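You operate a simulated robot arm through the tools that you are given. There is no shell and no other tool. Be economical: measure what you need, move in short steps, check, and stop when the job is done.

You are at the controls of a simulated two-armed robot. One attempt, no reset.

JOB
Clean the clogged belt with the rubber block while the sander runs.
Fine: it lies in the drawer (shut it again); yellow gate open, extractor on; stop both and leave the block on the tray.
Where things are to end (x, y in the base frame): rubber block within 60 mm of [980, 80].

Only the result counts: the job must be done as asked and must still hold three seconds after the hand-in. Knocking over, shifting, dropping, spilling or breaking anything else fails it.

ROBOT AND FRAMES
Two 7-joint arms with two-finger parallel grippers on one trunk, on a base that drives. Base frame: it is fixed to the floor where the robot stands at the start and does not move with it; the origin is under the middle of the robot, x ahead of it, y to its left, z up. Readings come in mm, degrees, newtons and seconds.
The left shoulder is at the start at [71, 156, 1355], the right one opposite. Places, roughly: belt sander [800, 700, 900]; green sander button [500, 500, 700]; mat of the sanding tray [1100, 100, 800]; red rocker switch [1400, -400, 1100]; red sander button [500, 500, 700]; rubber block (15x4x4 cm) [1000, 300, 600]; sanding bench drawer [1000, 100, 600]; yellow gate [800, 900, 1300]. Payload 3.91 kg a hand.
The tool frame of a hand sits at the grasp point between the pads (the TCP): z along the fingers, y along the line on which they close. The tips reach 30 mm beyond it. Largest opening 110 mm; finger width 20, thickness 10; the body of the gripper, 48 by 112 mm, starts 55 mm behind the TCP.
Orientation is that of the tool frame in the base frame, as [roll, pitch, yaw] about the fixed x, y, z axes, in that order (R = Rz(yaw) Ry(pitch) Rx(roll)). With the fingers straight down and closing along the base's y, the tool's x points along the base's -x, its y along +y and its z along -z.

CONTROLS
- The arms move only by the tool play_rows. It takes "left_increments", "right_increments" or both (then of equal length, played together; a hand with none holds still); each is a list of rows, each an object of numbers (a shift or turn left out is 0, a gripper value left out holds the last): "hand": the gripper command, from -1 (shut) to 1 (fully open), values between in proportion; "tx", "ty", "tz": the shift along the tool's x, y, z in mm; "rx", "ry", "rz": the turn, a rotation vector about the tool's x, y, z in degrees. In form: [{"hand": .., "tx": .., "ty": .., "tz": .., "rx": .., "ry": .., "rz": ..}, ...]. A call has 1 to 10 rows; each row shifts and turns the commanded pose from where the row before left it, along the tool's axes as they then stand. Each row takes 0.2 s and may step no farther than 50 mm and 8.6 degrees from the row before; otherwise, or with a gripper value out of range, the whole call is refused. A pose out of reach is approached as far as the arm can. The call stops where the force on the tool passes 60 N (or 10 N more than at its start, if that is more) or the arm is blocked; 0.2 s more then pass. Each finger travels about 108 mm/s and halts on what it meets, pressing with about 27 N; the grip force reading is that of the motor and also rises with nothing between the fingers. The clock runs only during rows and for 0.2 s after the last one: add rows that do not move to give the fingers time. It gives the time, the measured TCP pose, the force on the tool (base axes), the opening and the grip force at its end, in the units of the frame above (readings bear some noise), with the torque about the TCP (base axes, N m) and any sound that the robot's microphone picked up.
- Cameras (640 x 400 px; columns grow to the right, rows downward): "scene" is now at [131.1, 28.5, 1574.7]; the picture's right is [0.34, -0.94, 0.00], its down [-0.59, -0.21, -0.78] and it looks along [0.73, 0.27, -0.63] (base axes); focal length 214 px, centre (320, 200). "left" rides on the left gripper at [72, -17, -103] in its tool frame; the picture's right is [0.23, 0.97, 0.00], its down [-0.76, 0.18, -0.62] and it looks along [-0.61, 0.14, 0.78] (tool axes); focal length 222 px, centre (320, 200). "right" rides on the right gripper at [72, 17, -103] in its tool frame; the picture's right is [-0.23, 0.97, 0.00], its down [-0.76, -0.18, -0.62] and it looks along [-0.61, -0.14, 0.78] (tool axes); focal length 222 px, centre (320, 200).
- snapshot(camera): a new picture of that camera. No time passes.
- raise_lower(by): slides the trunk up (or, below 0, down) by that many mm; the arms and the scene camera ride with it, the base frame stays. It gives what a move gives, with no picture.
- steer(legs): drives the robot by 1 to 6 legs, each [ahead, left, turn to the left] in mm, mm and degrees, along the robot's own axes; the way and the turn of a leg run together, so that a leg with both is an arc; at most 1500 mm and 180 degrees a leg. The arms and the cameras ride along, it lands a little off, and it stops where it bumps. It gives what a move gives.
- turn_head(pan, tilt): turns the head with the scene camera to pan (to the left, within 86 degrees either way) and tilt (down, from -29 to 69), counted from straight ahead of the robot. It gives what a move gives.
- probe_pixels(camera, pixels): for up to 12 pixels [column, row] of the newest picture of that camera ("zoom" is the newest enlarged one), the place [x, y, z] in the base frame of the surface seen there, good to about 3 mm. No time passes.
- enlarge(camera, box): a new picture of the part [left, top, right, bottom] of that camera's present view, enlarged. No time passes.
- job_done(): hands the job in; it is judged then, once.

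Work in short steps. Measure before you move; look again where a grasp or a placing could have gone wrong, and mend it. You have 80 turns and 78 pictures in all, those below and enlarged ones among them. Open the grippers and draw the arms clear of the work before you hand the job in, unless the task says otherwise; then end with one line.

The tools are called after "Call:" as a command line: name --argument value ..., lists and objects as JSON in quotes. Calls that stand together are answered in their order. play_rows: Moves the arms, as the interface text tells. Its arguments: {"type":"object","properties":{"left_increments":{"type":"array"},"right_increments":{"type":"array"}},"required":[]} The other tools are called the same way: raise_lower (by) slides the trunk up or down; steer (legs) drives the base; turn_head (pan, tilt) turns the head that bears the scene camera; snapshot (camera) takes a picture; probe_pixels (camera, pixels) gives the place of the surface under pixels of a picture; enlarge (camera, box) takes an enlarged picture of a part of a camera's view; job_done () hands the job in.

At the start:

```text
t: 0.0
left_tool_pos: [525.6, 447.1, 1452.6]
left_tool_rot: [180.0, 0.1, -180.0]
left_wrist_force: [-0.1, 0.2, 0.0]
left_torque: [0.0, 0.02, -0.06]
left_finger_gap: 110.0
left_grasp_force: 0.0
right_tool_pos: [640.3, -27.9, 1472.1]
right_tool_rot: [-180.0, -0.1, -179.9]
right_wrist_force: [-0.3, 0.7, 1.0]
right_torque: [0.04, 0.02, -0.02]
right_finger_gap: 110.3
right_grasp_force: 0.0
trunk travel left (down, up): [-800.0, 140.0]
robot x, y, heading: [3.7, -0.6, -0.5]
head pan, tilt: [19.9, 39.0]
```

scene: 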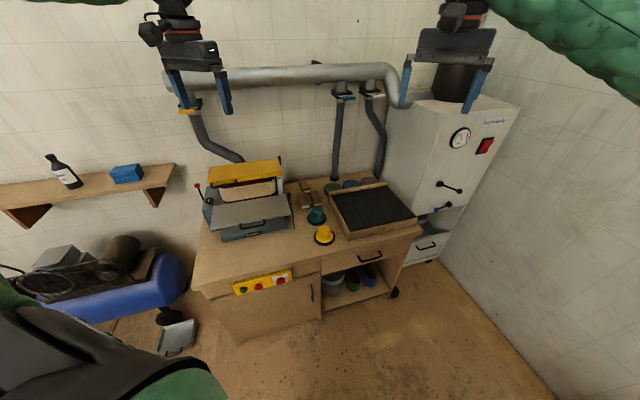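
right: 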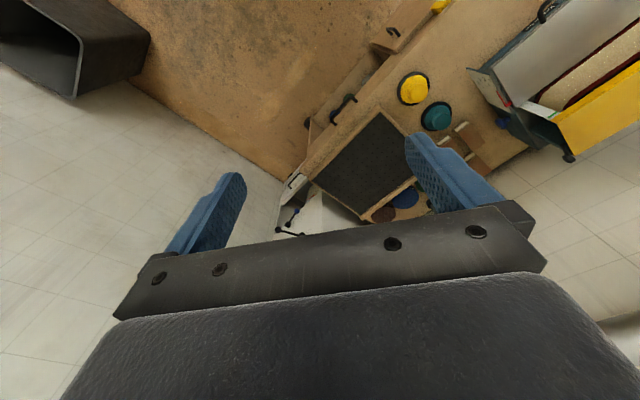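
left: 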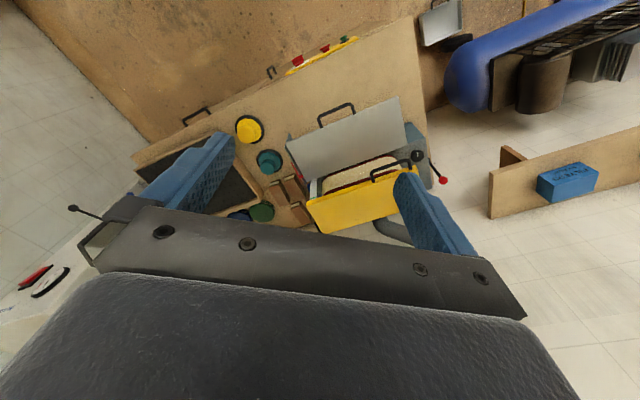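

The bench, sander and duct are in view; I enlarge the key parts (gate near (188,108), buttons near (262,283), sander, switch).

Call:
enlarge --camera "scene" --box '[150, 70, 310, 170]'

Call:
enlarge --camera "scene" --box '[180, 140, 340, 240]'

Call:
enlarge --camera "scene" --box '[200, 220, 420, 357]'

Call:
enlarge --camera "scene" --box '[380, 80, 540, 180]'

Call:
probe_pixels --camera "scene" --pixels '[[188, 108], [241, 289], [258, 287], [275, 283], [370, 258], [486, 146], [372, 208], [247, 187], [311, 290], [240, 213]]'

```text
4.00 times, centred on (230, 120) of scene
```

zoom: 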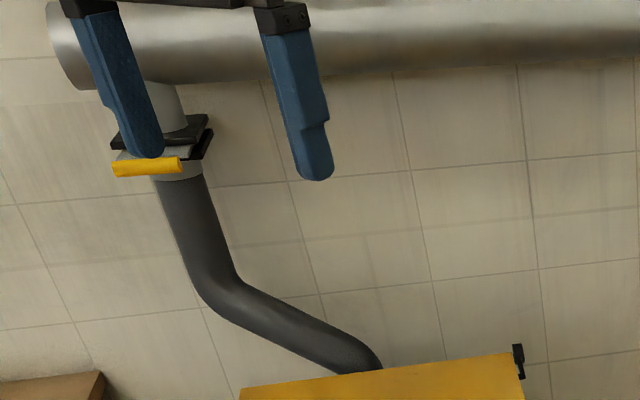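

```text
4.00 times, centred on (260, 190) of scene
```

zoom: 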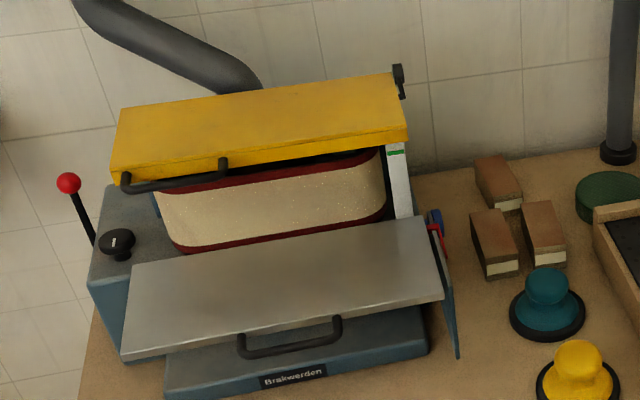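

```text
2.91 times, centred on (310, 288) of scene
```

zoom: 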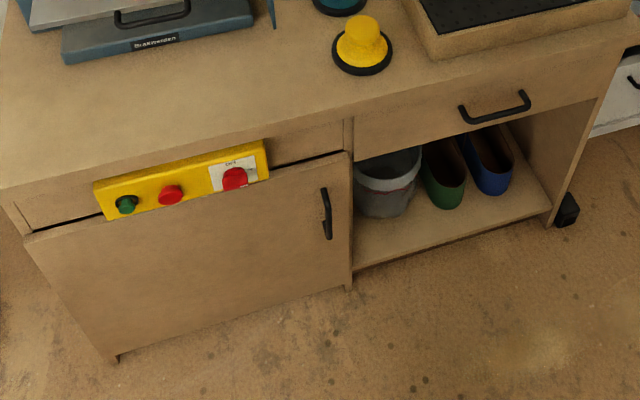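

```text
4.00 times, centred on (460, 130) of scene
```

zoom: 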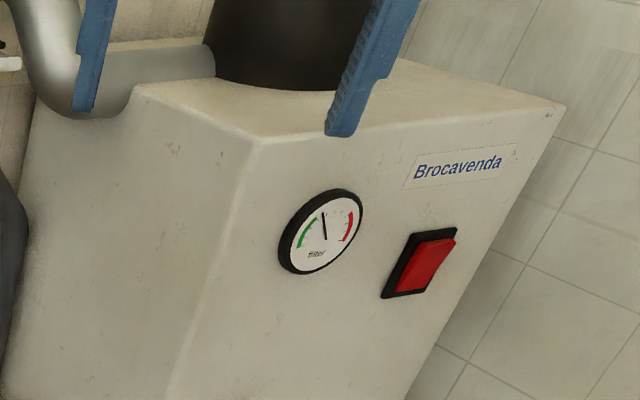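

```text
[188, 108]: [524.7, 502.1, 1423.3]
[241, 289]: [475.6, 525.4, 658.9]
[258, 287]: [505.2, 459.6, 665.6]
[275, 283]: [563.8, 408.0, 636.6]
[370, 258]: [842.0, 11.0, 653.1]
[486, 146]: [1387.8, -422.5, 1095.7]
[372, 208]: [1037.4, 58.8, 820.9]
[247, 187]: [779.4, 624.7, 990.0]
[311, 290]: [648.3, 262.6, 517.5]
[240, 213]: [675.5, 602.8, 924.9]
```

I need details of the button box, and the gate, which the left gripper hides. I enlarge the box and drawer and the sander lid more.

Call:
enlarge --camera "scene" --box '[228, 262, 308, 312]'

Call:
play_rows --left_increments '[{"tz": -40, "tx": 40}, {"tx": 45}, {"tx": 45}, {"tx": 45}, {"tx": 45}]'

Call:
enlarge --camera "scene" --box '[170, 80, 250, 130]'

```text
8.00 times, centred on (268, 287) of scene
```

zoom: 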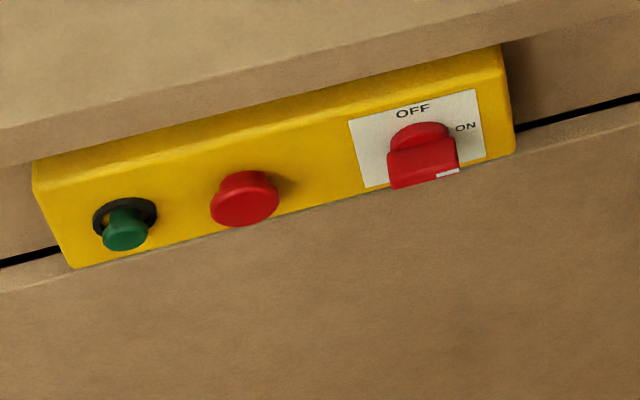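

```text
refused: row 1 steps farther than a row can; nothing moved
```

```text
8.00 times, centred on (210, 105) of scene
```

zoom: 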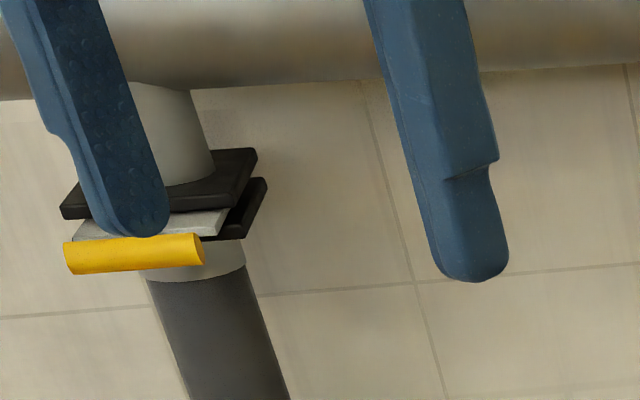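

The button box also has an OFF/ON rotary switch whose mark I need to read. I draw the left arm back to see the gate, and compare with the other two gates.

Call:
play_rows --left_increments '[{"tx": 45}, {"tx": 45}, {"tx": 45}, {"tx": 45}, {"tx": 45}]'

Call:
enlarge --camera "scene" --box '[160, 80, 260, 142]'

Call:
probe_pixels --camera "zoom" --pixels '[[160, 180], [200, 180], [120, 182], [200, 140]]'

Call:
enlarge --camera "scene" --box '[310, 70, 410, 132]'

```text
t: 1.2
left_tool_pos: [293.6, 448.2, 1452.0]
left_tool_rot: [179.9, 0.2, 180.0]
left_wrist_force: [-1.1, -1.1, 0.1]
left_torque: [0.03, -0.05, 0.02]
left_finger_gap: 109.9
left_grasp_force: 0.0
right_tool_pos: [634.3, -32.2, 1473.0]
right_tool_rot: [-180.0, 0.2, 180.0]
right_wrist_force: [-1.0, -0.3, -0.1]
right_torque: [0.05, -0.03, 0.01]
right_finger_gap: 110.1
right_grasp_force: 0.0
trunk travel left (down, up): [-800.0, 140.0]
robot x, y, heading: [-0.9, -2.2, 0.1]
head pan, tilt: [19.9, 39.0]
```

```text
6.40 times, centred on (210, 111) of scene
```

zoom: 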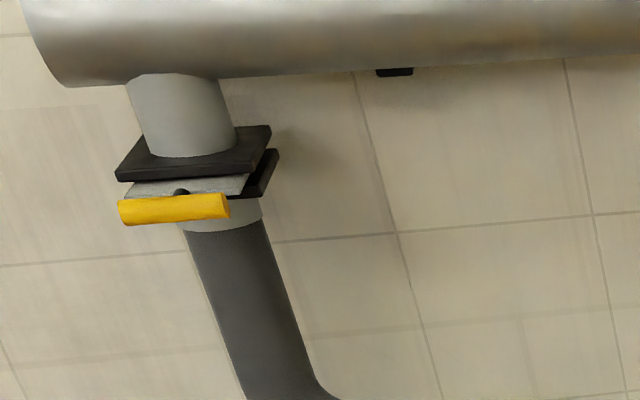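

```text
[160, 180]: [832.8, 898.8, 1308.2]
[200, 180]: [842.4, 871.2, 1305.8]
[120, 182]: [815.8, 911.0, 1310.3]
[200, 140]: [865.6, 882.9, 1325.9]
```

```text
6.40 times, centred on (360, 101) of scene
```

zoom: 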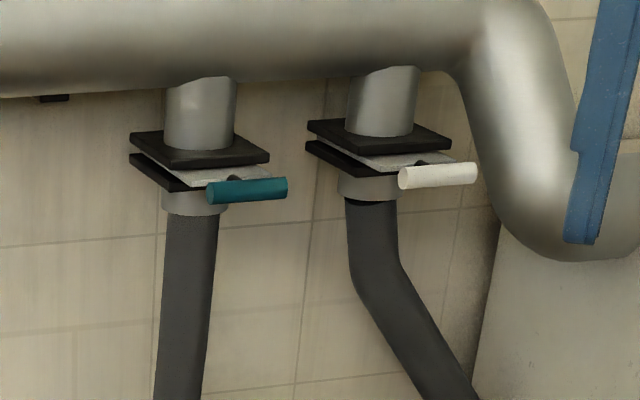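

The yellow gate's bar sits close to the flange, like the other two. I probe geometry: gate bar, bench edge, drawer, switch.

Call:
snapshot --camera "scene"

Call:
probe_pixels --camera "scene" --pixels '[[195, 112], [181, 113], [184, 107], [199, 100], [203, 104], [196, 116], [192, 290], [320, 262], [425, 231], [350, 252], [362, 260], [381, 256]]'

Call:
probe_pixels --camera "scene" --pixels '[[330, 190], [351, 238], [418, 218], [380, 185], [478, 140], [490, 130], [460, 150], [470, 160], [343, 243], [400, 244], [340, 97], [347, 99]]'

```text
66 pictures are left
```

scene: 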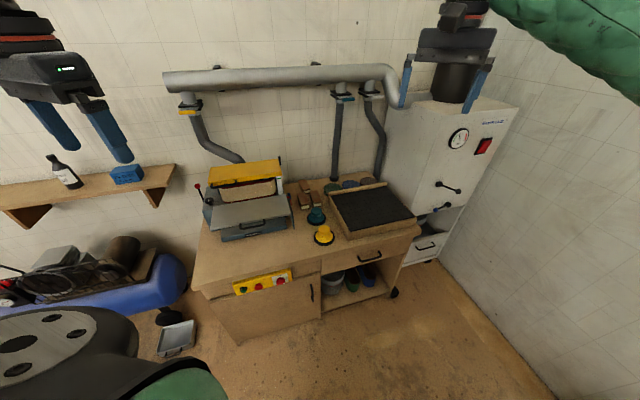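

```text
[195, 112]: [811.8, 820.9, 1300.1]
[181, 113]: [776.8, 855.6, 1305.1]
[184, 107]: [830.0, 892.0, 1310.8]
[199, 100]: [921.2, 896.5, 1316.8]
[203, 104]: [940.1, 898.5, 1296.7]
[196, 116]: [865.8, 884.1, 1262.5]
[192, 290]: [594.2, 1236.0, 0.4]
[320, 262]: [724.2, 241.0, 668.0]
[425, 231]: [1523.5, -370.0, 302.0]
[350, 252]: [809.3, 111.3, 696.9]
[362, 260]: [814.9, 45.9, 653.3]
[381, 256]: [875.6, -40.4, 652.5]
```

```text
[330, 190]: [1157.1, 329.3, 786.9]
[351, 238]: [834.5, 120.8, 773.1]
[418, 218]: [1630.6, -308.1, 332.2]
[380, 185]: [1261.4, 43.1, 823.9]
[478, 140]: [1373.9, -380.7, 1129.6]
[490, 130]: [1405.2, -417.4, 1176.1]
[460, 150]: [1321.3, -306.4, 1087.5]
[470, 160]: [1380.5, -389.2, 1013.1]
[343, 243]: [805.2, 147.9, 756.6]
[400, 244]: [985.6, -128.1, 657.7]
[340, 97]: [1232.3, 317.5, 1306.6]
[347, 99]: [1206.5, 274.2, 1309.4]
```

Bench, handle and extractor front all run along about (0.575,-0.818), so the robot should face ~35° left. I turn to face it and advance a little, then look at the gate.

Call:
steer --legs '[[0, 0, 35.1], [150, 0, 0]]'

Call:
turn_head --pan 12 --tilt 25

Call:
snapshot --camera "scene"

```text
t: 4.2
left_tool_pos: [117.1, 622.9, 1451.0]
left_tool_rot: [-180.0, 0.0, -145.9]
left_wrist_force: [-0.5, -0.4, 0.1]
left_torque: [0.03, -0.01, -0.02]
left_finger_gap: 109.9
left_grasp_force: 0.1
right_tool_pos: [669.3, 418.0, 1472.9]
right_tool_rot: [180.0, 0.1, -145.8]
right_wrist_force: [0.1, 1.5, 0.0]
right_torque: [0.0, -0.02, -0.02]
right_finger_gap: 109.6
right_grasp_force: 0.0
trunk travel left (down, up): [-800.0, 140.0]
robot x, y, heading: [123.5, 84.6, 34.3]
head pan, tilt: [19.9, 39.0]
```

```text
t: 5.0
left_tool_pos: [118.6, 624.2, 1451.1]
left_tool_rot: [180.0, -0.1, -145.8]
left_wrist_force: [-0.4, -0.3, -0.5]
left_torque: [0.04, -0.01, -0.04]
left_finger_gap: 110.0
left_grasp_force: 0.1
right_tool_pos: [671.7, 420.0, 1469.8]
right_tool_rot: [179.9, -0.1, -145.9]
right_wrist_force: [0.4, 0.4, -0.2]
right_torque: [-0.02, 0.0, -0.01]
right_finger_gap: 110.0
right_grasp_force: 0.0
trunk travel left (down, up): [-800.0, 140.0]
robot x, y, heading: [124.0, 83.4, 34.1]
head pan, tilt: [12.0, 25.0]
```

```text
65 pictures are left
```

scene: 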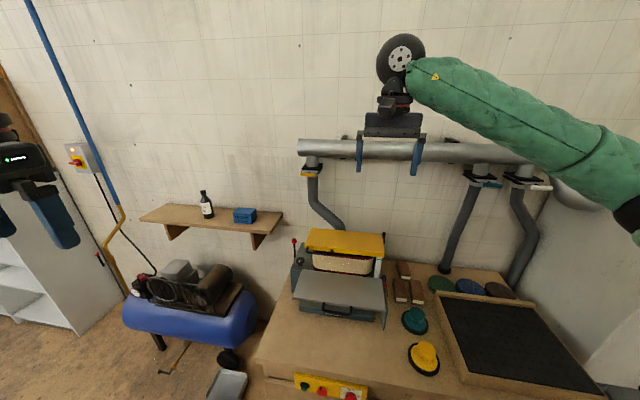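

I rotate the left hand to point forward with vertical closing (120° turn about (-1,-1,1) in tool axes).

Call:
play_rows --left_increments '[{"rx": -4.949, "ry": -4.949, "rz": 4.949}, {"rx": -4.949, "ry": -4.949, "rz": 4.949}, {"rx": -4.949, "ry": -4.949, "rz": 4.949}, {"rx": -4.949, "ry": -4.949, "rz": 4.949}, {"rx": -4.949, "ry": -4.949, "rz": 4.949}, {"rx": -4.949, "ry": -4.949, "rz": 4.949}, {"rx": -4.949, "ry": -4.949, "rz": 4.949}, {"rx": -4.949, "ry": -4.949, "rz": 4.949}, {"rx": -4.949, "ry": -4.949, "rz": 4.949}, {"rx": -4.949, "ry": -4.949, "rz": 4.949}]'

Call:
play_rows --left_increments '[{"rx": -4.949, "ry": -4.949, "rz": 4.949}, {"rx": -4.949, "ry": -4.949, "rz": 4.949}, {"rx": -4.949, "ry": -4.949, "rz": 4.949}, {"rx": -4.949, "ry": -4.949, "rz": 4.949}, {"ty": -30, "tx": -30}, {"ty": -30, "tx": -30}, {"ty": -30, "tx": -30}, {"ty": -30, "tx": -30}, {"tx": -30, "ty": -30}, {"tx": -30}]'

Call:
snapshot --camera "left"

```text
t: 7.2
left_tool_pos: [126.3, 728.4, 1573.2]
left_tool_rot: [113.4, 15.4, 147.3]
left_wrist_force: [0.1, 0.4, -0.1]
left_torque: [-0.03, 0.01, 0.02]
left_finger_gap: 110.0
left_grasp_force: 0.1
left hand out of reach, approached as far as the arm can: row 2, 3, 4, 5, 6, 7, 8, 9, 10
right_tool_pos: [668.9, 419.7, 1472.2]
right_tool_rot: [180.0, 0.0, -145.9]
right_wrist_force: [0.6, 0.7, 0.2]
right_torque: [-0.02, -0.04, 0.01]
right_finger_gap: 110.2
right_grasp_force: 0.0
trunk travel left (down, up): [-800.0, 140.0]
robot x, y, heading: [122.5, 85.0, 34.0]
head pan, tilt: [12.0, 25.0]
```

```text
t: 9.4
left_tool_pos: [190.1, 768.5, 1560.1]
left_tool_rot: [90.2, 0.0, 124.1]
left_wrist_force: [-0.2, -0.7, 0.2]
left_torque: [0.04, 0.01, 0.03]
left_finger_gap: 110.2
left_grasp_force: 0.1
left hand out of reach, approached as far as the arm can: row 1, 2, 3, 5, 6, 7, 8, 9, 10
right_tool_pos: [669.9, 419.6, 1471.5]
right_tool_rot: [-180.0, 0.1, -145.8]
right_wrist_force: [0.1, -0.4, -1.0]
right_torque: [-0.01, -0.02, 0.0]
right_finger_gap: 109.9
right_grasp_force: 0.0
trunk travel left (down, up): [-800.0, 140.0]
robot x, y, heading: [124.6, 82.6, 34.3]
head pan, tilt: [12.0, 25.0]
```

```text
64 pictures are left
```

left: 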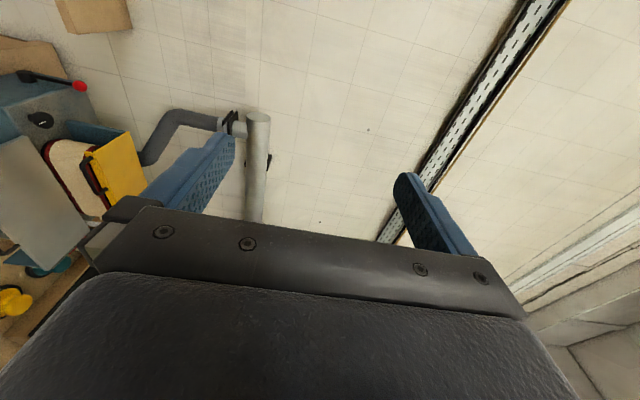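

Orientation is right; the pose was just too close to the shoulder. I move forward along tool z.

Call:
play_rows --left_increments '[{"tz": 40}, {"tz": 40}, {"tz": 40}, {"tz": 40}, {"tz": 40}, {"tz": 40}, {"tz": 40}, {"tz": 40}, {"tz": 40}]'

Call:
snapshot --camera "left"

Call:
snapshot --camera "scene"

```text
t: 11.4
left_tool_pos: [487.7, 972.6, 1558.2]
left_tool_rot: [90.2, -0.1, 124.2]
left_wrist_force: [0.0, -0.4, 0.2]
left_torque: [0.02, -0.04, 0.02]
left_finger_gap: 110.2
left_grasp_force: 0.0
right_tool_pos: [672.0, 421.6, 1470.4]
right_tool_rot: [-180.0, -0.1, -145.8]
right_wrist_force: [0.5, 0.5, -0.5]
right_torque: [0.0, 0.0, -0.01]
right_finger_gap: 110.0
right_grasp_force: 0.0
trunk travel left (down, up): [-800.0, 140.0]
robot x, y, heading: [124.7, 81.8, 34.6]
head pan, tilt: [12.0, 25.0]
```

```text
63 pictures are left
```

left: 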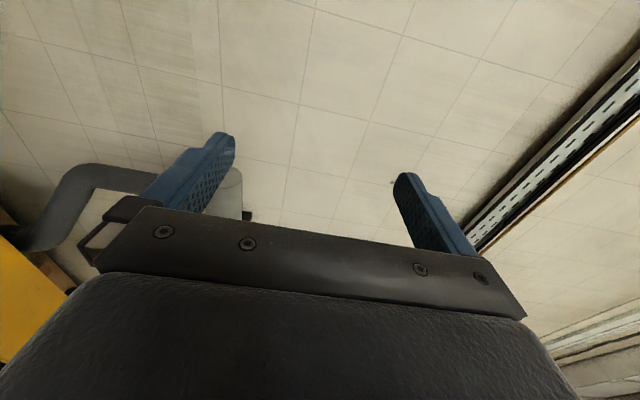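

```text
62 pictures are left
```

scene: 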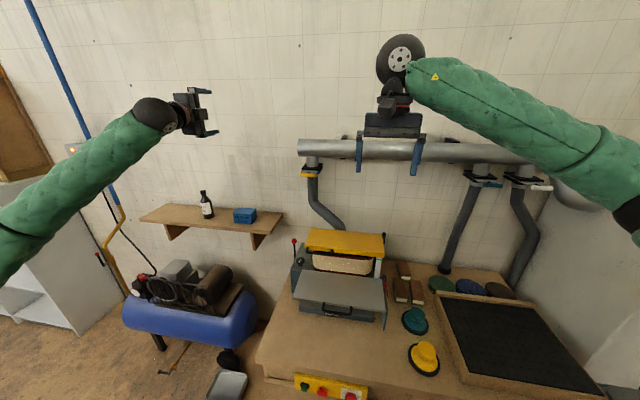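

Now shift right 280 and down 255 at the same distance to stand in front of the yellow bar.

Call:
play_rows --left_increments '[{"tx": -28, "ty": -25.5}, {"tx": -28, "ty": -25.5}, {"tx": -28, "ty": -25.5}, {"tx": -28, "ty": -25.5}, {"tx": -28, "ty": -25.5}, {"tx": -28, "ty": -25.5}, {"tx": -28, "ty": -25.5}, {"tx": -28, "ty": -25.5}, {"tx": -28, "ty": -25.5}, {"tx": -28, "ty": -25.5}]'

Call:
snapshot --camera "left"

Call:
enlarge --camera "scene" --box '[250, 120, 370, 195]'

```text
t: 13.6
left_tool_pos: [647.9, 737.6, 1305.6]
left_tool_rot: [89.9, 0.0, 124.2]
left_wrist_force: [0.1, 0.5, -0.2]
left_torque: [0.01, 0.01, 0.04]
left_finger_gap: 110.2
left_grasp_force: 0.1
right_tool_pos: [670.8, 419.5, 1470.9]
right_tool_rot: [180.0, 0.0, -145.8]
right_wrist_force: [0.0, -0.2, -0.1]
right_torque: [0.01, -0.03, 0.0]
right_finger_gap: 110.1
right_grasp_force: 0.1
trunk travel left (down, up): [-800.0, 140.0]
robot x, y, heading: [126.6, 80.9, 34.1]
head pan, tilt: [12.0, 25.0]
```

```text
61 pictures are left
```

left: 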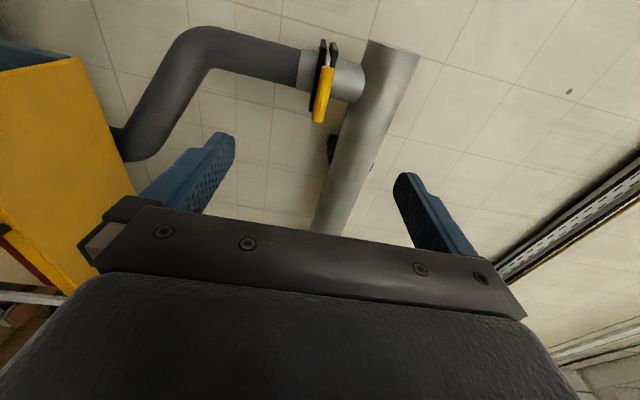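

```text
5.33 times, centred on (310, 158) of scene
```

zoom: 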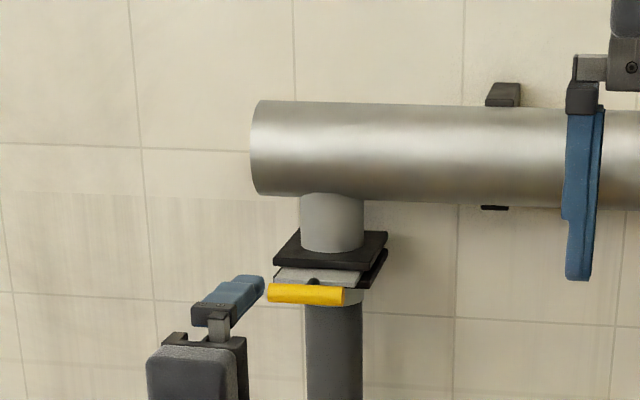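

The bar shows at (324,90) in the left picture, right of the hand. I probe its ends and the flanges.

Call:
probe_pixels --camera "zoom" --pixels '[[272, 293], [305, 295], [338, 296], [300, 272], [345, 272], [330, 250], [290, 282], [313, 281], [380, 262]]'

Call:
enlarge --camera "left" --box '[280, 30, 376, 90]'

Call:
probe_pixels --camera "left" --pixels '[[319, 118], [329, 70], [324, 92], [312, 105], [322, 52], [318, 65]]'

```text
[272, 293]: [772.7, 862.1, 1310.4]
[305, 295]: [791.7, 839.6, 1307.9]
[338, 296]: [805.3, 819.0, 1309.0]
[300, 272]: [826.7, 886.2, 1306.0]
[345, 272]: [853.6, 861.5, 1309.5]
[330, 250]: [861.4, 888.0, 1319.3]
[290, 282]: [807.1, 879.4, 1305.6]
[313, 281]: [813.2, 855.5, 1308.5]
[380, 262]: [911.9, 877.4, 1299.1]
```

```text
6.67 times, centred on (328, 60) of left
```

zoom: 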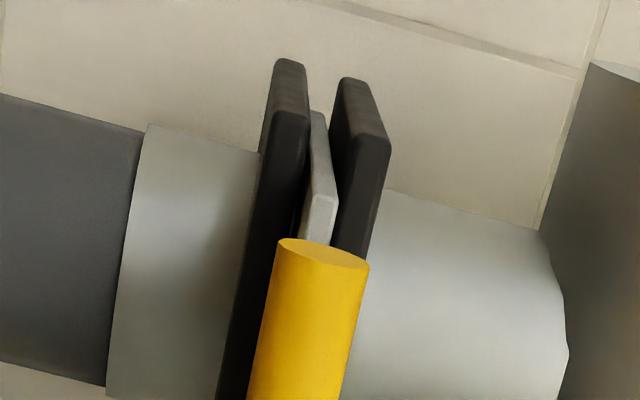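

```text
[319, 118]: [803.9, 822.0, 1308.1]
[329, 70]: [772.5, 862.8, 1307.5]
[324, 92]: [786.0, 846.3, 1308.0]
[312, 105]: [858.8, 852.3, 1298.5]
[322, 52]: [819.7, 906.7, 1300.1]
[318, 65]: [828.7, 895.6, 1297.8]
```

Bar centre ≈(789,841,1303), 180 mm ahead of the TCP. I advance 180 mm and close.

Call:
play_rows --left_increments '[{"tz": 40, "tx": 5, "ty": -2}, {"tz": 40}, {"tz": 40}, {"tz": 40}, {"tz": 20}, {}, {"hand": -1}, {}, {}, {}]'

Call:
enlarge --camera "scene" --box '[250, 120, 370, 195]'

```text
t: 15.8
left_tool_pos: [790.7, 843.3, 1307.3]
left_tool_rot: [89.8, -0.1, 124.1]
left_wrist_force: [1.0, 0.2, 14.5]
left_torque: [-0.02, -0.07, -0.58]
left_finger_gap: 15.7
left_grasp_force: 44.8
right_tool_pos: [669.5, 418.7, 1471.8]
right_tool_rot: [-179.9, 0.0, -145.9]
right_wrist_force: [-0.1, 0.5, -1.1]
right_torque: [0.0, 0.02, 0.02]
right_finger_gap: 109.8
right_grasp_force: 0.1
trunk travel left (down, up): [-800.0, 140.0]
robot x, y, heading: [124.5, 85.5, 34.3]
head pan, tilt: [12.0, 25.0]
```

```text
5.33 times, centred on (310, 158) of scene
```

zoom: 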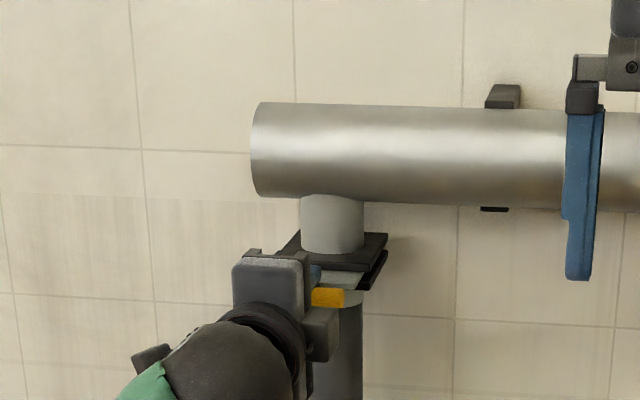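

The bar is gripped (gap 15.7). I relieve the 14 N vertically and pull back gently.

Call:
play_rows --left_increments '[{"ty": 3}, {"tz": -6}, {"tz": -6}, {"tz": -8}, {"tz": -8}, {"tz": -8}, {"tz": -8}]'

```text
t: 17.4
left_tool_pos: [755.0, 818.3, 1308.1]
left_tool_rot: [90.0, -0.1, 124.0]
left_wrist_force: [2.8, -3.9, 7.4]
left_torque: [0.0, -0.05, 0.63]
left_finger_gap: 15.7
left_grasp_force: 45.0
right_tool_pos: [669.4, 417.5, 1471.9]
right_tool_rot: [-179.9, 0.0, -145.8]
right_wrist_force: [0.9, 0.6, -0.2]
right_torque: [-0.03, -0.05, 0.02]
right_finger_gap: 110.1
right_grasp_force: 0.0
trunk travel left (down, up): [-800.0, 140.0]
robot x, y, heading: [123.9, 84.7, 34.1]
head pan, tilt: [12.0, 25.0]
```

It slid out ~44 mm without resistance and is still held. I keep pulling until the stop.

Call:
play_rows --left_increments '[{"tz": -10}, {"tz": -10}, {"tz": -10}, {"tz": -10}, {"tz": -8}, {"tz": -8}, {"tz": -8}]'

Call:
enlarge --camera "scene" --box '[250, 120, 370, 195]'

```text
t: 19.0
left_tool_pos: [700.1, 784.6, 1305.8]
left_tool_rot: [90.1, -0.2, 124.2]
left_wrist_force: [-0.2, -0.3, 0.4]
left_torque: [0.0, 0.02, -0.02]
left_finger_gap: 0.0
left_grasp_force: 37.8
right_tool_pos: [669.2, 419.3, 1470.6]
right_tool_rot: [180.0, 0.1, -145.8]
right_wrist_force: [0.5, -0.5, 0.4]
right_torque: [-0.02, 0.01, 0.0]
right_finger_gap: 110.3
right_grasp_force: 0.1
trunk travel left (down, up): [-800.0, 140.0]
robot x, y, heading: [127.3, 85.0, 34.1]
head pan, tilt: [12.0, 25.0]
```

```text
5.33 times, centred on (310, 158) of scene
```

zoom: 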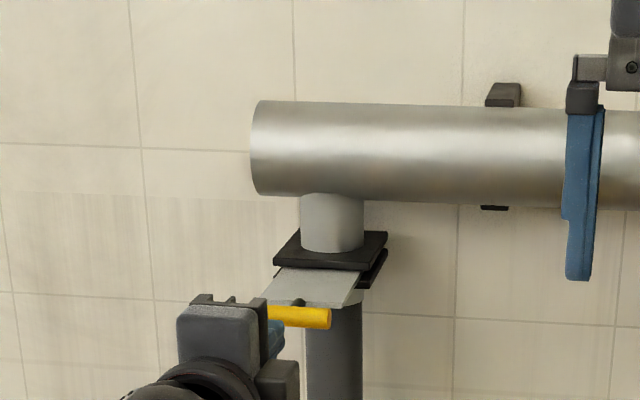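

The fingers slipped off, probably at the stop. I probe the bar to see its travel.

Call:
probe_pixels --camera "zoom" --pixels '[[285, 316], [305, 318], [325, 319], [310, 285], [320, 268]]'

Call:
play_rows --left_increments '[{"hand": 0, "tz": -20}, {"tz": -40}, {"tz": -40}, {"tx": 40}, {"tx": 40}]'

Call:
snapshot --camera "left"

Call:
enlarge --camera "scene" --box '[270, 130, 350, 180]'

```text
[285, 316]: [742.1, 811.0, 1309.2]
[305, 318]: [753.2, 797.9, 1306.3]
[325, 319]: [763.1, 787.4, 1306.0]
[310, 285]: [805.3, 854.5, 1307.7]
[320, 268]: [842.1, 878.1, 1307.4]
```

```text
t: 20.2
left_tool_pos: [572.7, 793.1, 1306.2]
left_tool_rot: [89.9, 0.0, 124.1]
left_wrist_force: [-0.2, -0.1, 0.6]
left_torque: [0.03, 0.0, -0.03]
left_finger_gap: 55.0
left_grasp_force: 0.1
right_tool_pos: [668.3, 420.2, 1472.2]
right_tool_rot: [-180.0, 0.0, -145.9]
right_wrist_force: [-0.6, 0.2, 0.3]
right_torque: [0.01, -0.04, -0.05]
right_finger_gap: 110.0
right_grasp_force: 0.0
trunk travel left (down, up): [-800.0, 140.0]
robot x, y, heading: [121.6, 83.7, 34.0]
head pan, tilt: [12.0, 25.0]
```

```text
56 pictures are left
```

left: 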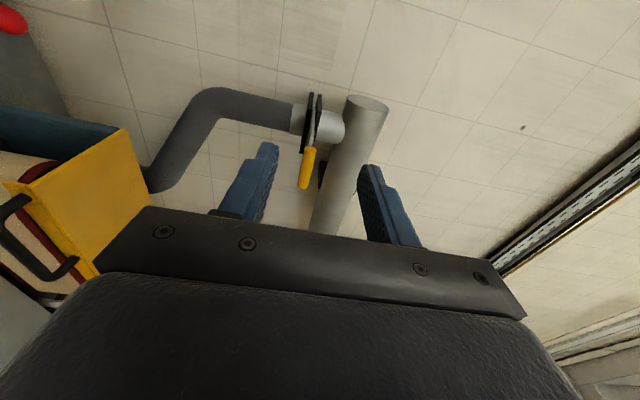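

```text
8.00 times, centred on (310, 155) of scene
```

zoom: 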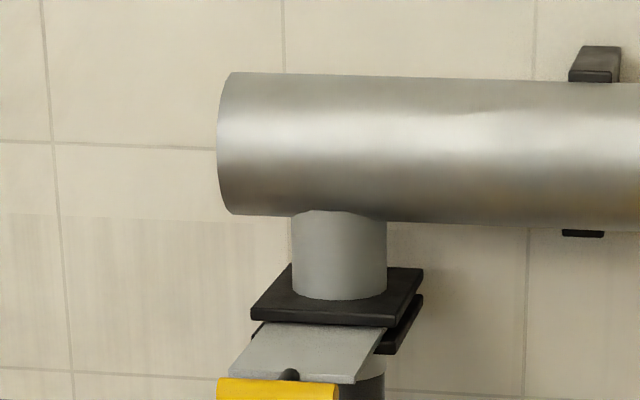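

Bar moved ~57 mm. I regrip it and pull a bit more to confirm it is at its end stop.

Call:
play_rows --left_increments '[{"tx": -40, "ty": 3}, {"tx": -42}, {"tz": 45}, {"tz": 45}, {"tz": 45}, {"tz": 38}, {"hand": -1}, {}, {}]'

Call:
play_rows --left_increments '[{"tz": -4}, {"tz": -4}, {"tz": -4}]'

```text
t: 22.2
left_tool_pos: [760.6, 825.6, 1307.4]
left_tool_rot: [90.2, 0.0, 124.3]
left_wrist_force: [-1.6, 1.3, -10.6]
left_torque: [0.09, -0.16, 0.27]
left_finger_gap: 15.4
left_grasp_force: 45.0
right_tool_pos: [670.7, 421.5, 1470.4]
right_tool_rot: [-180.0, -0.1, -145.7]
right_wrist_force: [0.6, -0.1, 0.3]
right_torque: [-0.02, 0.0, 0.0]
right_finger_gap: 110.2
right_grasp_force: 0.0
trunk travel left (down, up): [-800.0, 140.0]
robot x, y, heading: [127.1, 83.6, 34.2]
head pan, tilt: [12.0, 25.0]
```

```text
t: 23.0
left_tool_pos: [755.8, 821.8, 1307.2]
left_tool_rot: [90.2, 0.1, 124.2]
left_wrist_force: [24.8, 22.3, -3.9]
left_torque: [0.04, -0.01, -0.1]
left_finger_gap: 15.4
left_grasp_force: 44.7
right_tool_pos: [674.3, 424.3, 1469.7]
right_tool_rot: [180.0, -0.3, -146.0]
right_wrist_force: [-0.1, 0.9, 0.1]
right_torque: [0.03, -0.02, 0.01]
right_finger_gap: 110.4
right_grasp_force: 0.0
trunk travel left (down, up): [-800.0, 140.0]
robot x, y, heading: [125.5, 86.9, 34.2]
head pan, tilt: [12.0, 25.0]
```

33 N resisting: gate is at its open stop. I release, back off, then drive right toward the extractor.

Call:
play_rows --left_increments '[{"tz": 6, "hand": 0.2}, {}, {"tz": -45}, {"tz": -45}, {"tz": -45}, {"tz": -45}, {"tz": -45}, {"tz": -45}, {"tz": -45}, {"tz": -45}]'

Call:
steer --legs '[[0, -850, 1]]'

Call:
turn_head --pan -15 --tilt 30

Call:
snapshot --camera "scene"

```text
t: 25.2
left_tool_pos: [523.1, 661.5, 1304.8]
left_tool_rot: [90.0, 0.0, 124.2]
left_wrist_force: [-1.0, 0.0, -0.3]
left_torque: [-0.02, 0.0, 0.0]
left_finger_gap: 66.3
left_grasp_force: 0.1
left hand out of reach, approached as far as the arm can: row 9, 10
right_tool_pos: [670.4, 420.8, 1471.3]
right_tool_rot: [-180.0, 0.0, -145.9]
right_wrist_force: [0.4, 0.2, 0.2]
right_torque: [-0.02, -0.03, 0.03]
right_finger_gap: 110.1
right_grasp_force: 0.0
trunk travel left (down, up): [-800.0, 140.0]
robot x, y, heading: [123.0, 80.2, 34.2]
head pan, tilt: [12.0, 25.0]
```

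```text
t: 29.7
left_tool_pos: [964.9, 15.1, 1304.1]
left_tool_rot: [89.8, 0.7, 129.5]
left_wrist_force: [0.5, -0.6, -0.4]
left_torque: [-0.01, -0.02, 0.03]
left_finger_gap: 66.3
left_grasp_force: 0.0
right_tool_pos: [1132.2, -209.7, 1474.5]
right_tool_rot: [-179.3, 0.3, -140.5]
right_wrist_force: [0.6, 0.7, 0.0]
right_torque: [-0.01, -0.01, 0.04]
right_finger_gap: 109.8
right_grasp_force: 0.0
trunk travel left (down, up): [-800.0, 140.0]
robot x, y, heading: [634.2, -600.1, 39.6]
head pan, tilt: [12.0, 25.0]
```

```text
t: 30.6
left_tool_pos: [964.4, 15.6, 1303.4]
left_tool_rot: [89.9, 0.6, 129.5]
left_wrist_force: [-0.4, 0.4, 0.3]
left_torque: [0.0, 0.0, 0.04]
left_finger_gap: 65.9
left_grasp_force: 0.0
right_tool_pos: [1132.4, -208.1, 1473.0]
right_tool_rot: [-179.5, 0.2, -140.3]
right_wrist_force: [-0.3, 1.2, 0.7]
right_torque: [-0.02, 0.02, 0.02]
right_finger_gap: 110.1
right_grasp_force: 0.1
trunk travel left (down, up): [-800.0, 140.0]
robot x, y, heading: [632.6, -603.7, 39.6]
head pan, tilt: [-15.0, 30.0]
```

```text
54 pictures are left
```

scene: 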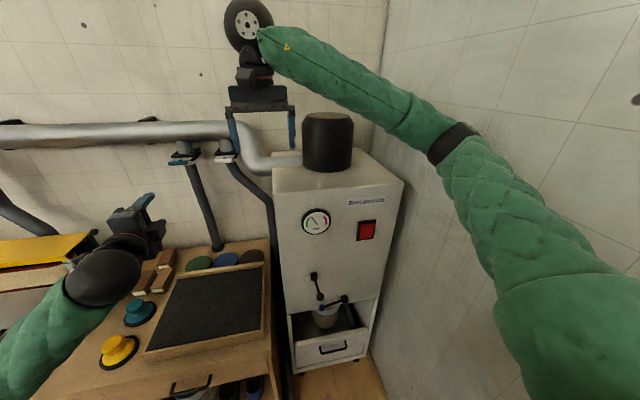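

The rocker is at (366,230). I enlarge it and probe its surface and cabinet face.

Call:
enlarge --camera "scene" --box '[334, 205, 398, 245]'

Call:
probe_pixels --camera "zoom" --pixels '[[250, 230], [325, 200], [395, 190], [330, 300], [320, 160], [320, 220], [200, 350], [500, 350], [500, 120]]'

```text
10.00 times, centred on (366, 225) of scene
```

zoom: 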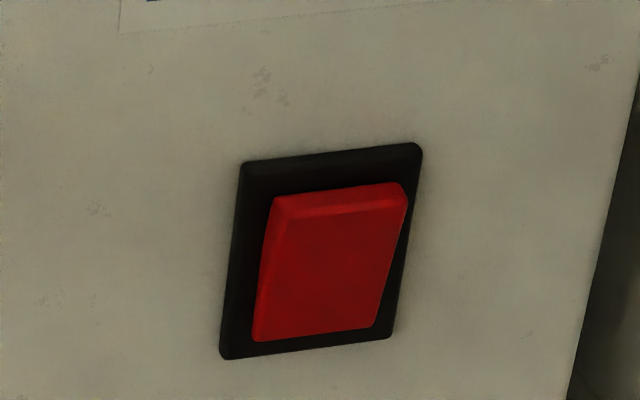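

```text
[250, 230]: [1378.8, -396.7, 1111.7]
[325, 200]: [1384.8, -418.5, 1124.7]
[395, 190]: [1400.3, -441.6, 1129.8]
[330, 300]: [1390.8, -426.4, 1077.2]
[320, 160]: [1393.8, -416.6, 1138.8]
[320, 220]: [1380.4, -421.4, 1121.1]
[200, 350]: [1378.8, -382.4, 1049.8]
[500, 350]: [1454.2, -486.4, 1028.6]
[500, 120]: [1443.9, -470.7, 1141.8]
```

Rocker's top half is proud (off); I'll press its top. First check the right wall clearance and rotate the right hand to point forward while shifting right in stages.

Call:
probe_pixels --camera "scene" --pixels '[[450, 300], [520, 100], [400, 350]]'

Call:
play_rows --right_increments '[{"tx": 30, "ty": -30, "hand": -1}, {"tx": 30, "ty": -30}, {"tx": 20, "ty": -30}, {"ty": -30}, {"ty": -30}, {"ty": -30}, {"ty": -30}, {"ty": -30}]'

Call:
play_rows --right_increments '[{"ry": -8.5}, {"ry": -8.5}, {"ry": -8.5}, {"ry": -8.5}, {"ry": -8.5}, {"ry": -8.5}, {"ry": -8.5}, {"ry": -8.5}, {"ry": -8.5}, {"ry": -8.5}]'

```text
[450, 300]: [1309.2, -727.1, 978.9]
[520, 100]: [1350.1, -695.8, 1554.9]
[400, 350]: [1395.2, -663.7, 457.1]
```

```text
t: 32.6
left_tool_pos: [829.2, 207.5, 1302.2]
left_tool_rot: [89.9, 0.4, 148.2]
left_wrist_force: [-0.1, -0.5, -0.1]
left_torque: [-0.01, 0.02, -0.03]
left_finger_gap: 66.0
left_grasp_force: 0.1
right_tool_pos: [1217.5, -143.9, 1472.0]
right_tool_rot: [-179.4, 0.0, -121.3]
right_wrist_force: [-0.6, 0.0, 0.9]
right_torque: [0.0, -0.02, 0.03]
right_finger_gap: 0.1
right_grasp_force: 26.7
trunk travel left (down, up): [-800.0, 140.0]
robot x, y, heading: [708.6, -485.0, 58.3]
head pan, tilt: [-15.0, 30.0]
stopped in row 8 (right hand): the arm was blocked; the commanded pose is now the measured one
```

```text
t: 35.0
left_tool_pos: [775.0, 258.9, 1311.2]
left_tool_rot: [89.8, 0.1, 155.8]
left_wrist_force: [0.8, 0.1, 0.9]
left_torque: [-0.01, 0.0, 0.03]
left_finger_gap: 65.9
left_grasp_force: 0.2
right_tool_pos: [1241.0, 7.6, 1520.2]
right_tool_rot: [-171.7, 86.4, -106.2]
right_wrist_force: [-0.4, 0.4, 1.4]
right_torque: [-0.04, 0.01, -0.01]
right_finger_gap: 0.0
right_grasp_force: 27.5
right hand out of reach, approached as far as the arm can: row 7, 8, 9, 10
trunk travel left (down, up): [-800.0, 140.0]
robot x, y, heading: [744.7, -435.0, 65.9]
head pan, tilt: [-15.0, 30.0]
stopped in row 10 (right hand): the arm was blocked; the commanded pose is now the measured one
```

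The right elbow hit the wall (which stands ~490 mm to the right) and turned the base. I'll fold the right hand back inward, reposition the robot away from the wall and use the left arm for the rocker instead.

Call:
play_rows --right_increments '[{"ty": 25, "ry": 8.5}, {"ty": 25, "ry": 8.5}, {"ty": 25, "ry": 8.5}, {"ty": 25, "ry": 8.5}, {"ty": 25, "ry": 8.5}, {"ty": 25, "ry": 8.5}, {"ty": 25, "ry": 8.5}, {"ty": 25, "ry": 8.5}, {"ty": 25, "ry": 8.5}, {"ty": 25, "ry": 8.5}]'

Call:
snapshot --camera "scene"

```text
t: 37.4
left_tool_pos: [998.0, 163.4, 1312.5]
left_tool_rot: [89.6, -1.0, 143.5]
left_wrist_force: [0.7, 0.3, 0.0]
left_torque: [0.01, -0.02, 0.05]
left_finger_gap: 65.9
left_grasp_force: 0.0
right_tool_pos: [1206.7, -35.5, 1519.8]
right_tool_rot: [179.0, 1.8, -127.3]
right_wrist_force: [0.7, 0.2, 0.1]
right_torque: [-0.02, 0.03, 0.0]
right_finger_gap: 0.1
right_grasp_force: 27.1
trunk travel left (down, up): [-800.0, 140.0]
robot x, y, heading: [801.0, -489.8, 53.6]
head pan, tilt: [-15.0, 30.0]
stopped in row 10 (right hand): the arm was blocked; the commanded pose is now the measured one
```

```text
52 pictures are left
```

scene: 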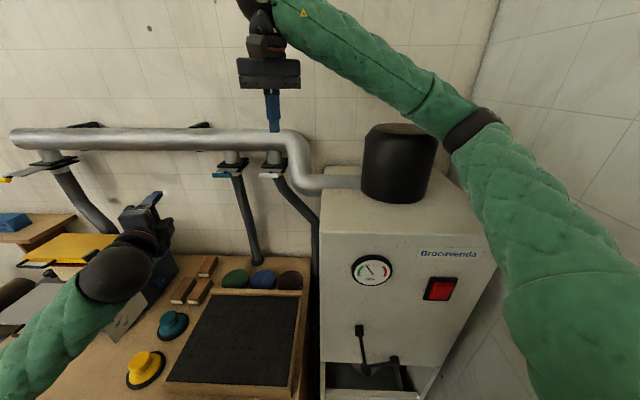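

The elbow is still against the wall. I drive left and back, away from it, then turn right.

Call:
steer --legs '[[-205, 238, 0], [0, 0, -38]]'

Call:
snapshot --camera "scene"

```text
t: 41.4
left_tool_pos: [1016.2, -24.0, 1314.9]
left_tool_rot: [89.2, -0.5, 112.4]
left_wrist_force: [0.1, -0.7, 0.0]
left_torque: [0.01, 0.03, -0.01]
left_finger_gap: 66.1
left_grasp_force: 0.0
right_tool_pos: [1085.9, -296.8, 1522.8]
right_tool_rot: [179.7, 1.8, -157.6]
right_wrist_force: [-0.8, 0.3, 0.5]
right_torque: [-0.01, 0.0, -0.01]
right_finger_gap: 0.1
right_grasp_force: 26.8
trunk travel left (down, up): [-800.0, 140.0]
robot x, y, heading: [518.6, -495.8, 22.6]
head pan, tilt: [-15.0, 30.0]
stopped in leg 2: the robot was blocked; the commanded pose is now the measured one
```

```text
51 pictures are left
```

scene: 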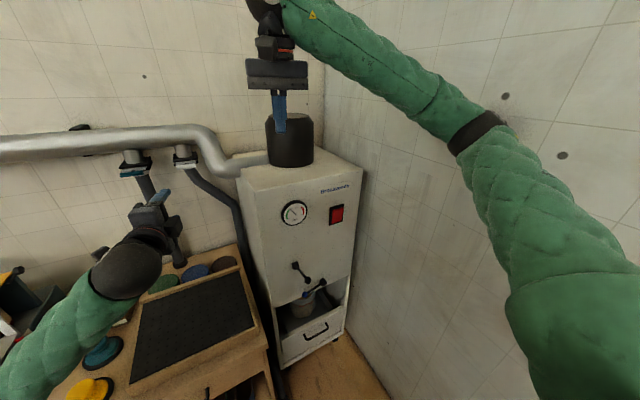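

Robot is at about the wished place with the elbow just touching. I move 80 left to free it, then close the left fingers and turn the left hand 13° to face the cabinet squarely.

Call:
steer --legs '[[0, 80, 0]]'

Call:
play_rows --left_increments '[{"hand": -1, "ry": 6.7}, {"ry": 6.7}, {}]'

Call:
snapshot --camera "left"

```text
t: 42.2
left_tool_pos: [1016.5, -23.4, 1313.2]
left_tool_rot: [89.5, -1.0, 112.5]
left_wrist_force: [-0.2, 0.4, -0.4]
left_torque: [0.03, -0.01, -0.03]
left_finger_gap: 65.9
left_grasp_force: 0.0
right_tool_pos: [1087.5, -295.2, 1520.0]
right_tool_rot: [179.2, 1.7, -157.4]
right_wrist_force: [0.0, 0.6, 0.5]
right_torque: [0.03, -0.03, 0.0]
right_finger_gap: 0.1
right_grasp_force: 27.0
trunk travel left (down, up): [-800.0, 140.0]
robot x, y, heading: [511.2, -480.7, 22.5]
head pan, tilt: [-15.0, 30.0]
stopped in leg 1: the robot was blocked; the commanded pose is now the measured one
```

```text
t: 43.0
left_tool_pos: [1017.5, -21.3, 1314.7]
left_tool_rot: [89.2, -0.8, 125.8]
left_wrist_force: [-0.1, 0.7, 0.4]
left_torque: [0.0, 0.01, 0.01]
left_finger_gap: 0.2
left_grasp_force: 27.1
right_tool_pos: [1087.8, -295.5, 1519.5]
right_tool_rot: [179.3, 1.7, -157.6]
right_wrist_force: [0.7, 0.0, -0.3]
right_torque: [0.02, 0.02, 0.03]
right_finger_gap: 0.0
right_grasp_force: 27.2
trunk travel left (down, up): [-800.0, 140.0]
robot x, y, heading: [511.5, -481.9, 22.4]
head pan, tilt: [-15.0, 30.0]
```

```text
50 pictures are left
```

left: 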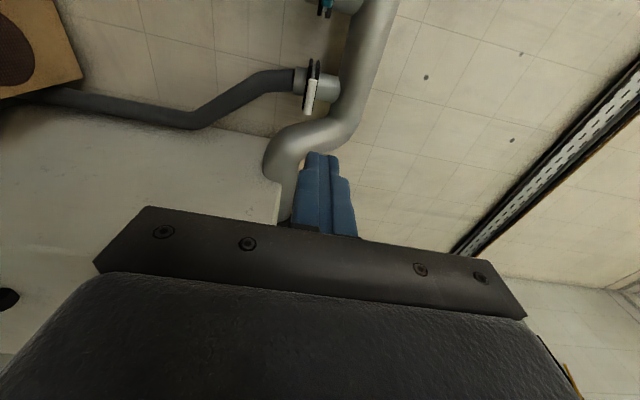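

The left hand faces the cabinet. I lower it to rocker height then move right in steps, passing below the right hand.

Call:
play_rows --left_increments '[{"ty": -40, "tz": -9}, {"ty": -40, "tz": -9}, {"ty": -40, "tz": -9}, {"ty": -40}, {"ty": -36}, {"tx": -30}, {"tx": -45}, {"tx": -45}, {"tx": -45}, {"tx": -45}]'

Call:
snapshot --camera "scene"

```text
t: 45.2
left_tool_pos: [1119.3, -204.3, 1114.1]
left_tool_rot: [89.3, -0.7, 125.8]
left_wrist_force: [0.4, -0.2, -0.2]
left_torque: [0.02, 0.05, -0.01]
left_finger_gap: 0.0
left_grasp_force: 26.3
right_tool_pos: [1087.3, -295.3, 1518.6]
right_tool_rot: [179.2, 1.7, -157.6]
right_wrist_force: [0.9, -0.2, -0.1]
right_torque: [-0.03, -0.02, 0.02]
right_finger_gap: 0.0
right_grasp_force: 27.4
trunk travel left (down, up): [-800.0, 140.0]
robot x, y, heading: [512.4, -485.4, 22.6]
head pan, tilt: [-15.0, 30.0]
```

```text
49 pictures are left
```

scene: 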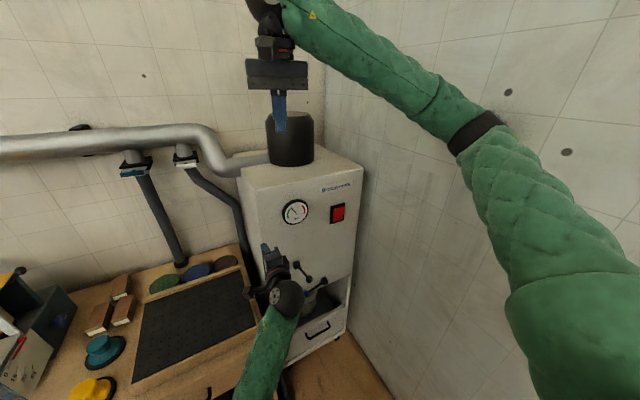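

Clear so far; continue 330 mm right.

Call:
play_rows --left_increments '[{"tx": -41.5, "ty": 4}, {"tx": -41.5}, {"tx": -41.5}, {"tx": -41.5}, {"tx": -41.5}, {"tx": -41.5}, {"tx": -41.5}, {"tx": -40}]'

Call:
enlarge --camera "scene" --box '[270, 160, 398, 240]'

Call:
enlarge --camera "left" --box '[160, 60, 480, 260]'

```text
t: 46.2
left_tool_pos: [1195.8, -286.4, 1040.5]
left_tool_rot: [87.9, -10.7, 127.3]
left_wrist_force: [-0.4, 0.4, 0.3]
left_torque: [-0.01, 0.02, 0.0]
left_finger_gap: 0.1
left_grasp_force: 26.7
right_tool_pos: [1087.9, -295.6, 1519.0]
right_tool_rot: [179.1, 1.8, -157.4]
right_wrist_force: [-0.3, 0.0, -0.1]
right_torque: [0.0, -0.04, 0.0]
right_finger_gap: 0.0
right_grasp_force: 27.3
trunk travel left (down, up): [-800.0, 140.0]
robot x, y, heading: [512.1, -481.2, 22.6]
head pan, tilt: [-15.0, 30.0]
stopped in row 5 (left hand): the arm was blocked; the commanded pose is now the measured one
```

```text
5.00 times, centred on (334, 200) of scene
```

zoom: 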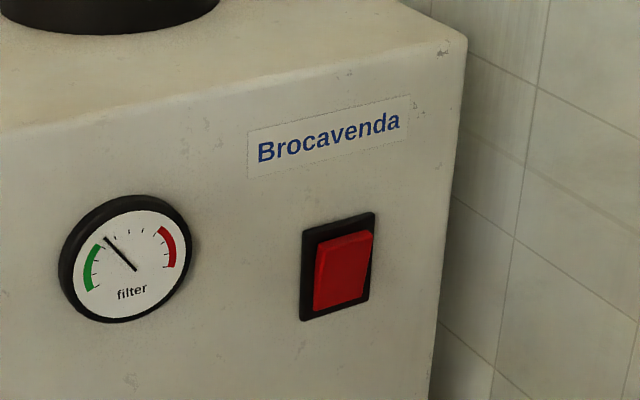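

```text
2.00 times, centred on (320, 160) of left
```

zoom: 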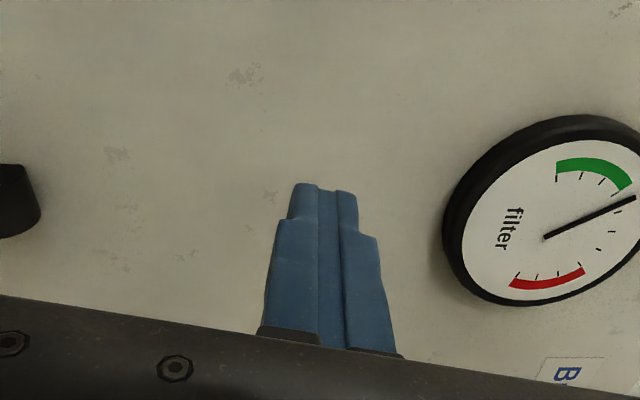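

The left arm jams crossing the body. I retract it, and look to the left/down to see what blocked the base sideways.

Call:
play_rows --left_increments '[{"tx": 40, "tz": -20, "ty": 10}, {"tx": 40, "tz": -20, "ty": 10}, {"tx": 40, "tz": -20, "ty": 20}, {"tx": 40, "ty": 20}, {"tx": 40, "ty": 20}, {"tx": 40, "ty": 20}, {"tx": 40, "ty": 20}]'

Call:
turn_head --pan 70 --tilt 50

Call:
snapshot --camera "scene"

```text
t: 47.8
left_tool_pos: [992.6, -122.0, 1207.3]
left_tool_rot: [88.0, -10.5, 127.1]
left_wrist_force: [-0.1, 0.0, 0.9]
left_torque: [0.0, 0.02, 0.0]
left_finger_gap: 0.1
left_grasp_force: 27.5
right_tool_pos: [1088.9, -294.0, 1519.0]
right_tool_rot: [179.3, 1.7, -157.7]
right_wrist_force: [-1.0, 0.0, -0.3]
right_torque: [0.0, 0.0, 0.01]
right_finger_gap: 0.1
right_grasp_force: 27.0
trunk travel left (down, up): [-800.0, 140.0]
robot x, y, heading: [509.6, -479.4, 22.4]
head pan, tilt: [-15.0, 30.0]
```

```text
t: 49.4
left_tool_pos: [991.4, -122.1, 1207.7]
left_tool_rot: [88.0, -10.5, 127.3]
left_wrist_force: [-0.4, -0.6, -0.7]
left_torque: [0.0, -0.01, 0.01]
left_finger_gap: 0.1
left_grasp_force: 26.9
right_tool_pos: [1089.9, -295.1, 1518.8]
right_tool_rot: [179.4, 1.7, -157.6]
right_wrist_force: [0.2, -0.2, 0.4]
right_torque: [0.04, -0.01, 0.0]
right_finger_gap: 0.2
right_grasp_force: 26.7
trunk travel left (down, up): [-800.0, 140.0]
robot x, y, heading: [512.4, -483.0, 22.4]
head pan, tilt: [70.0, 50.0]
```

```text
46 pictures are left
```

scene: 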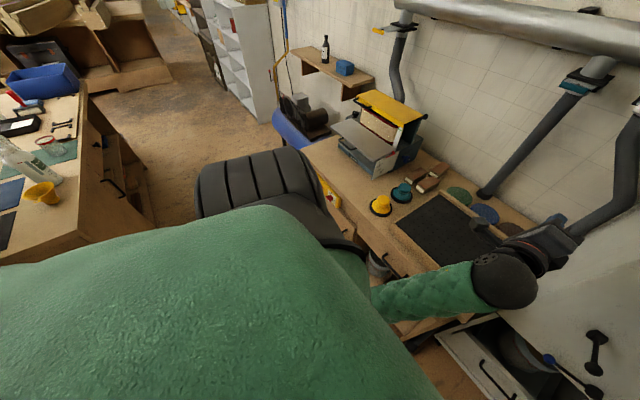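

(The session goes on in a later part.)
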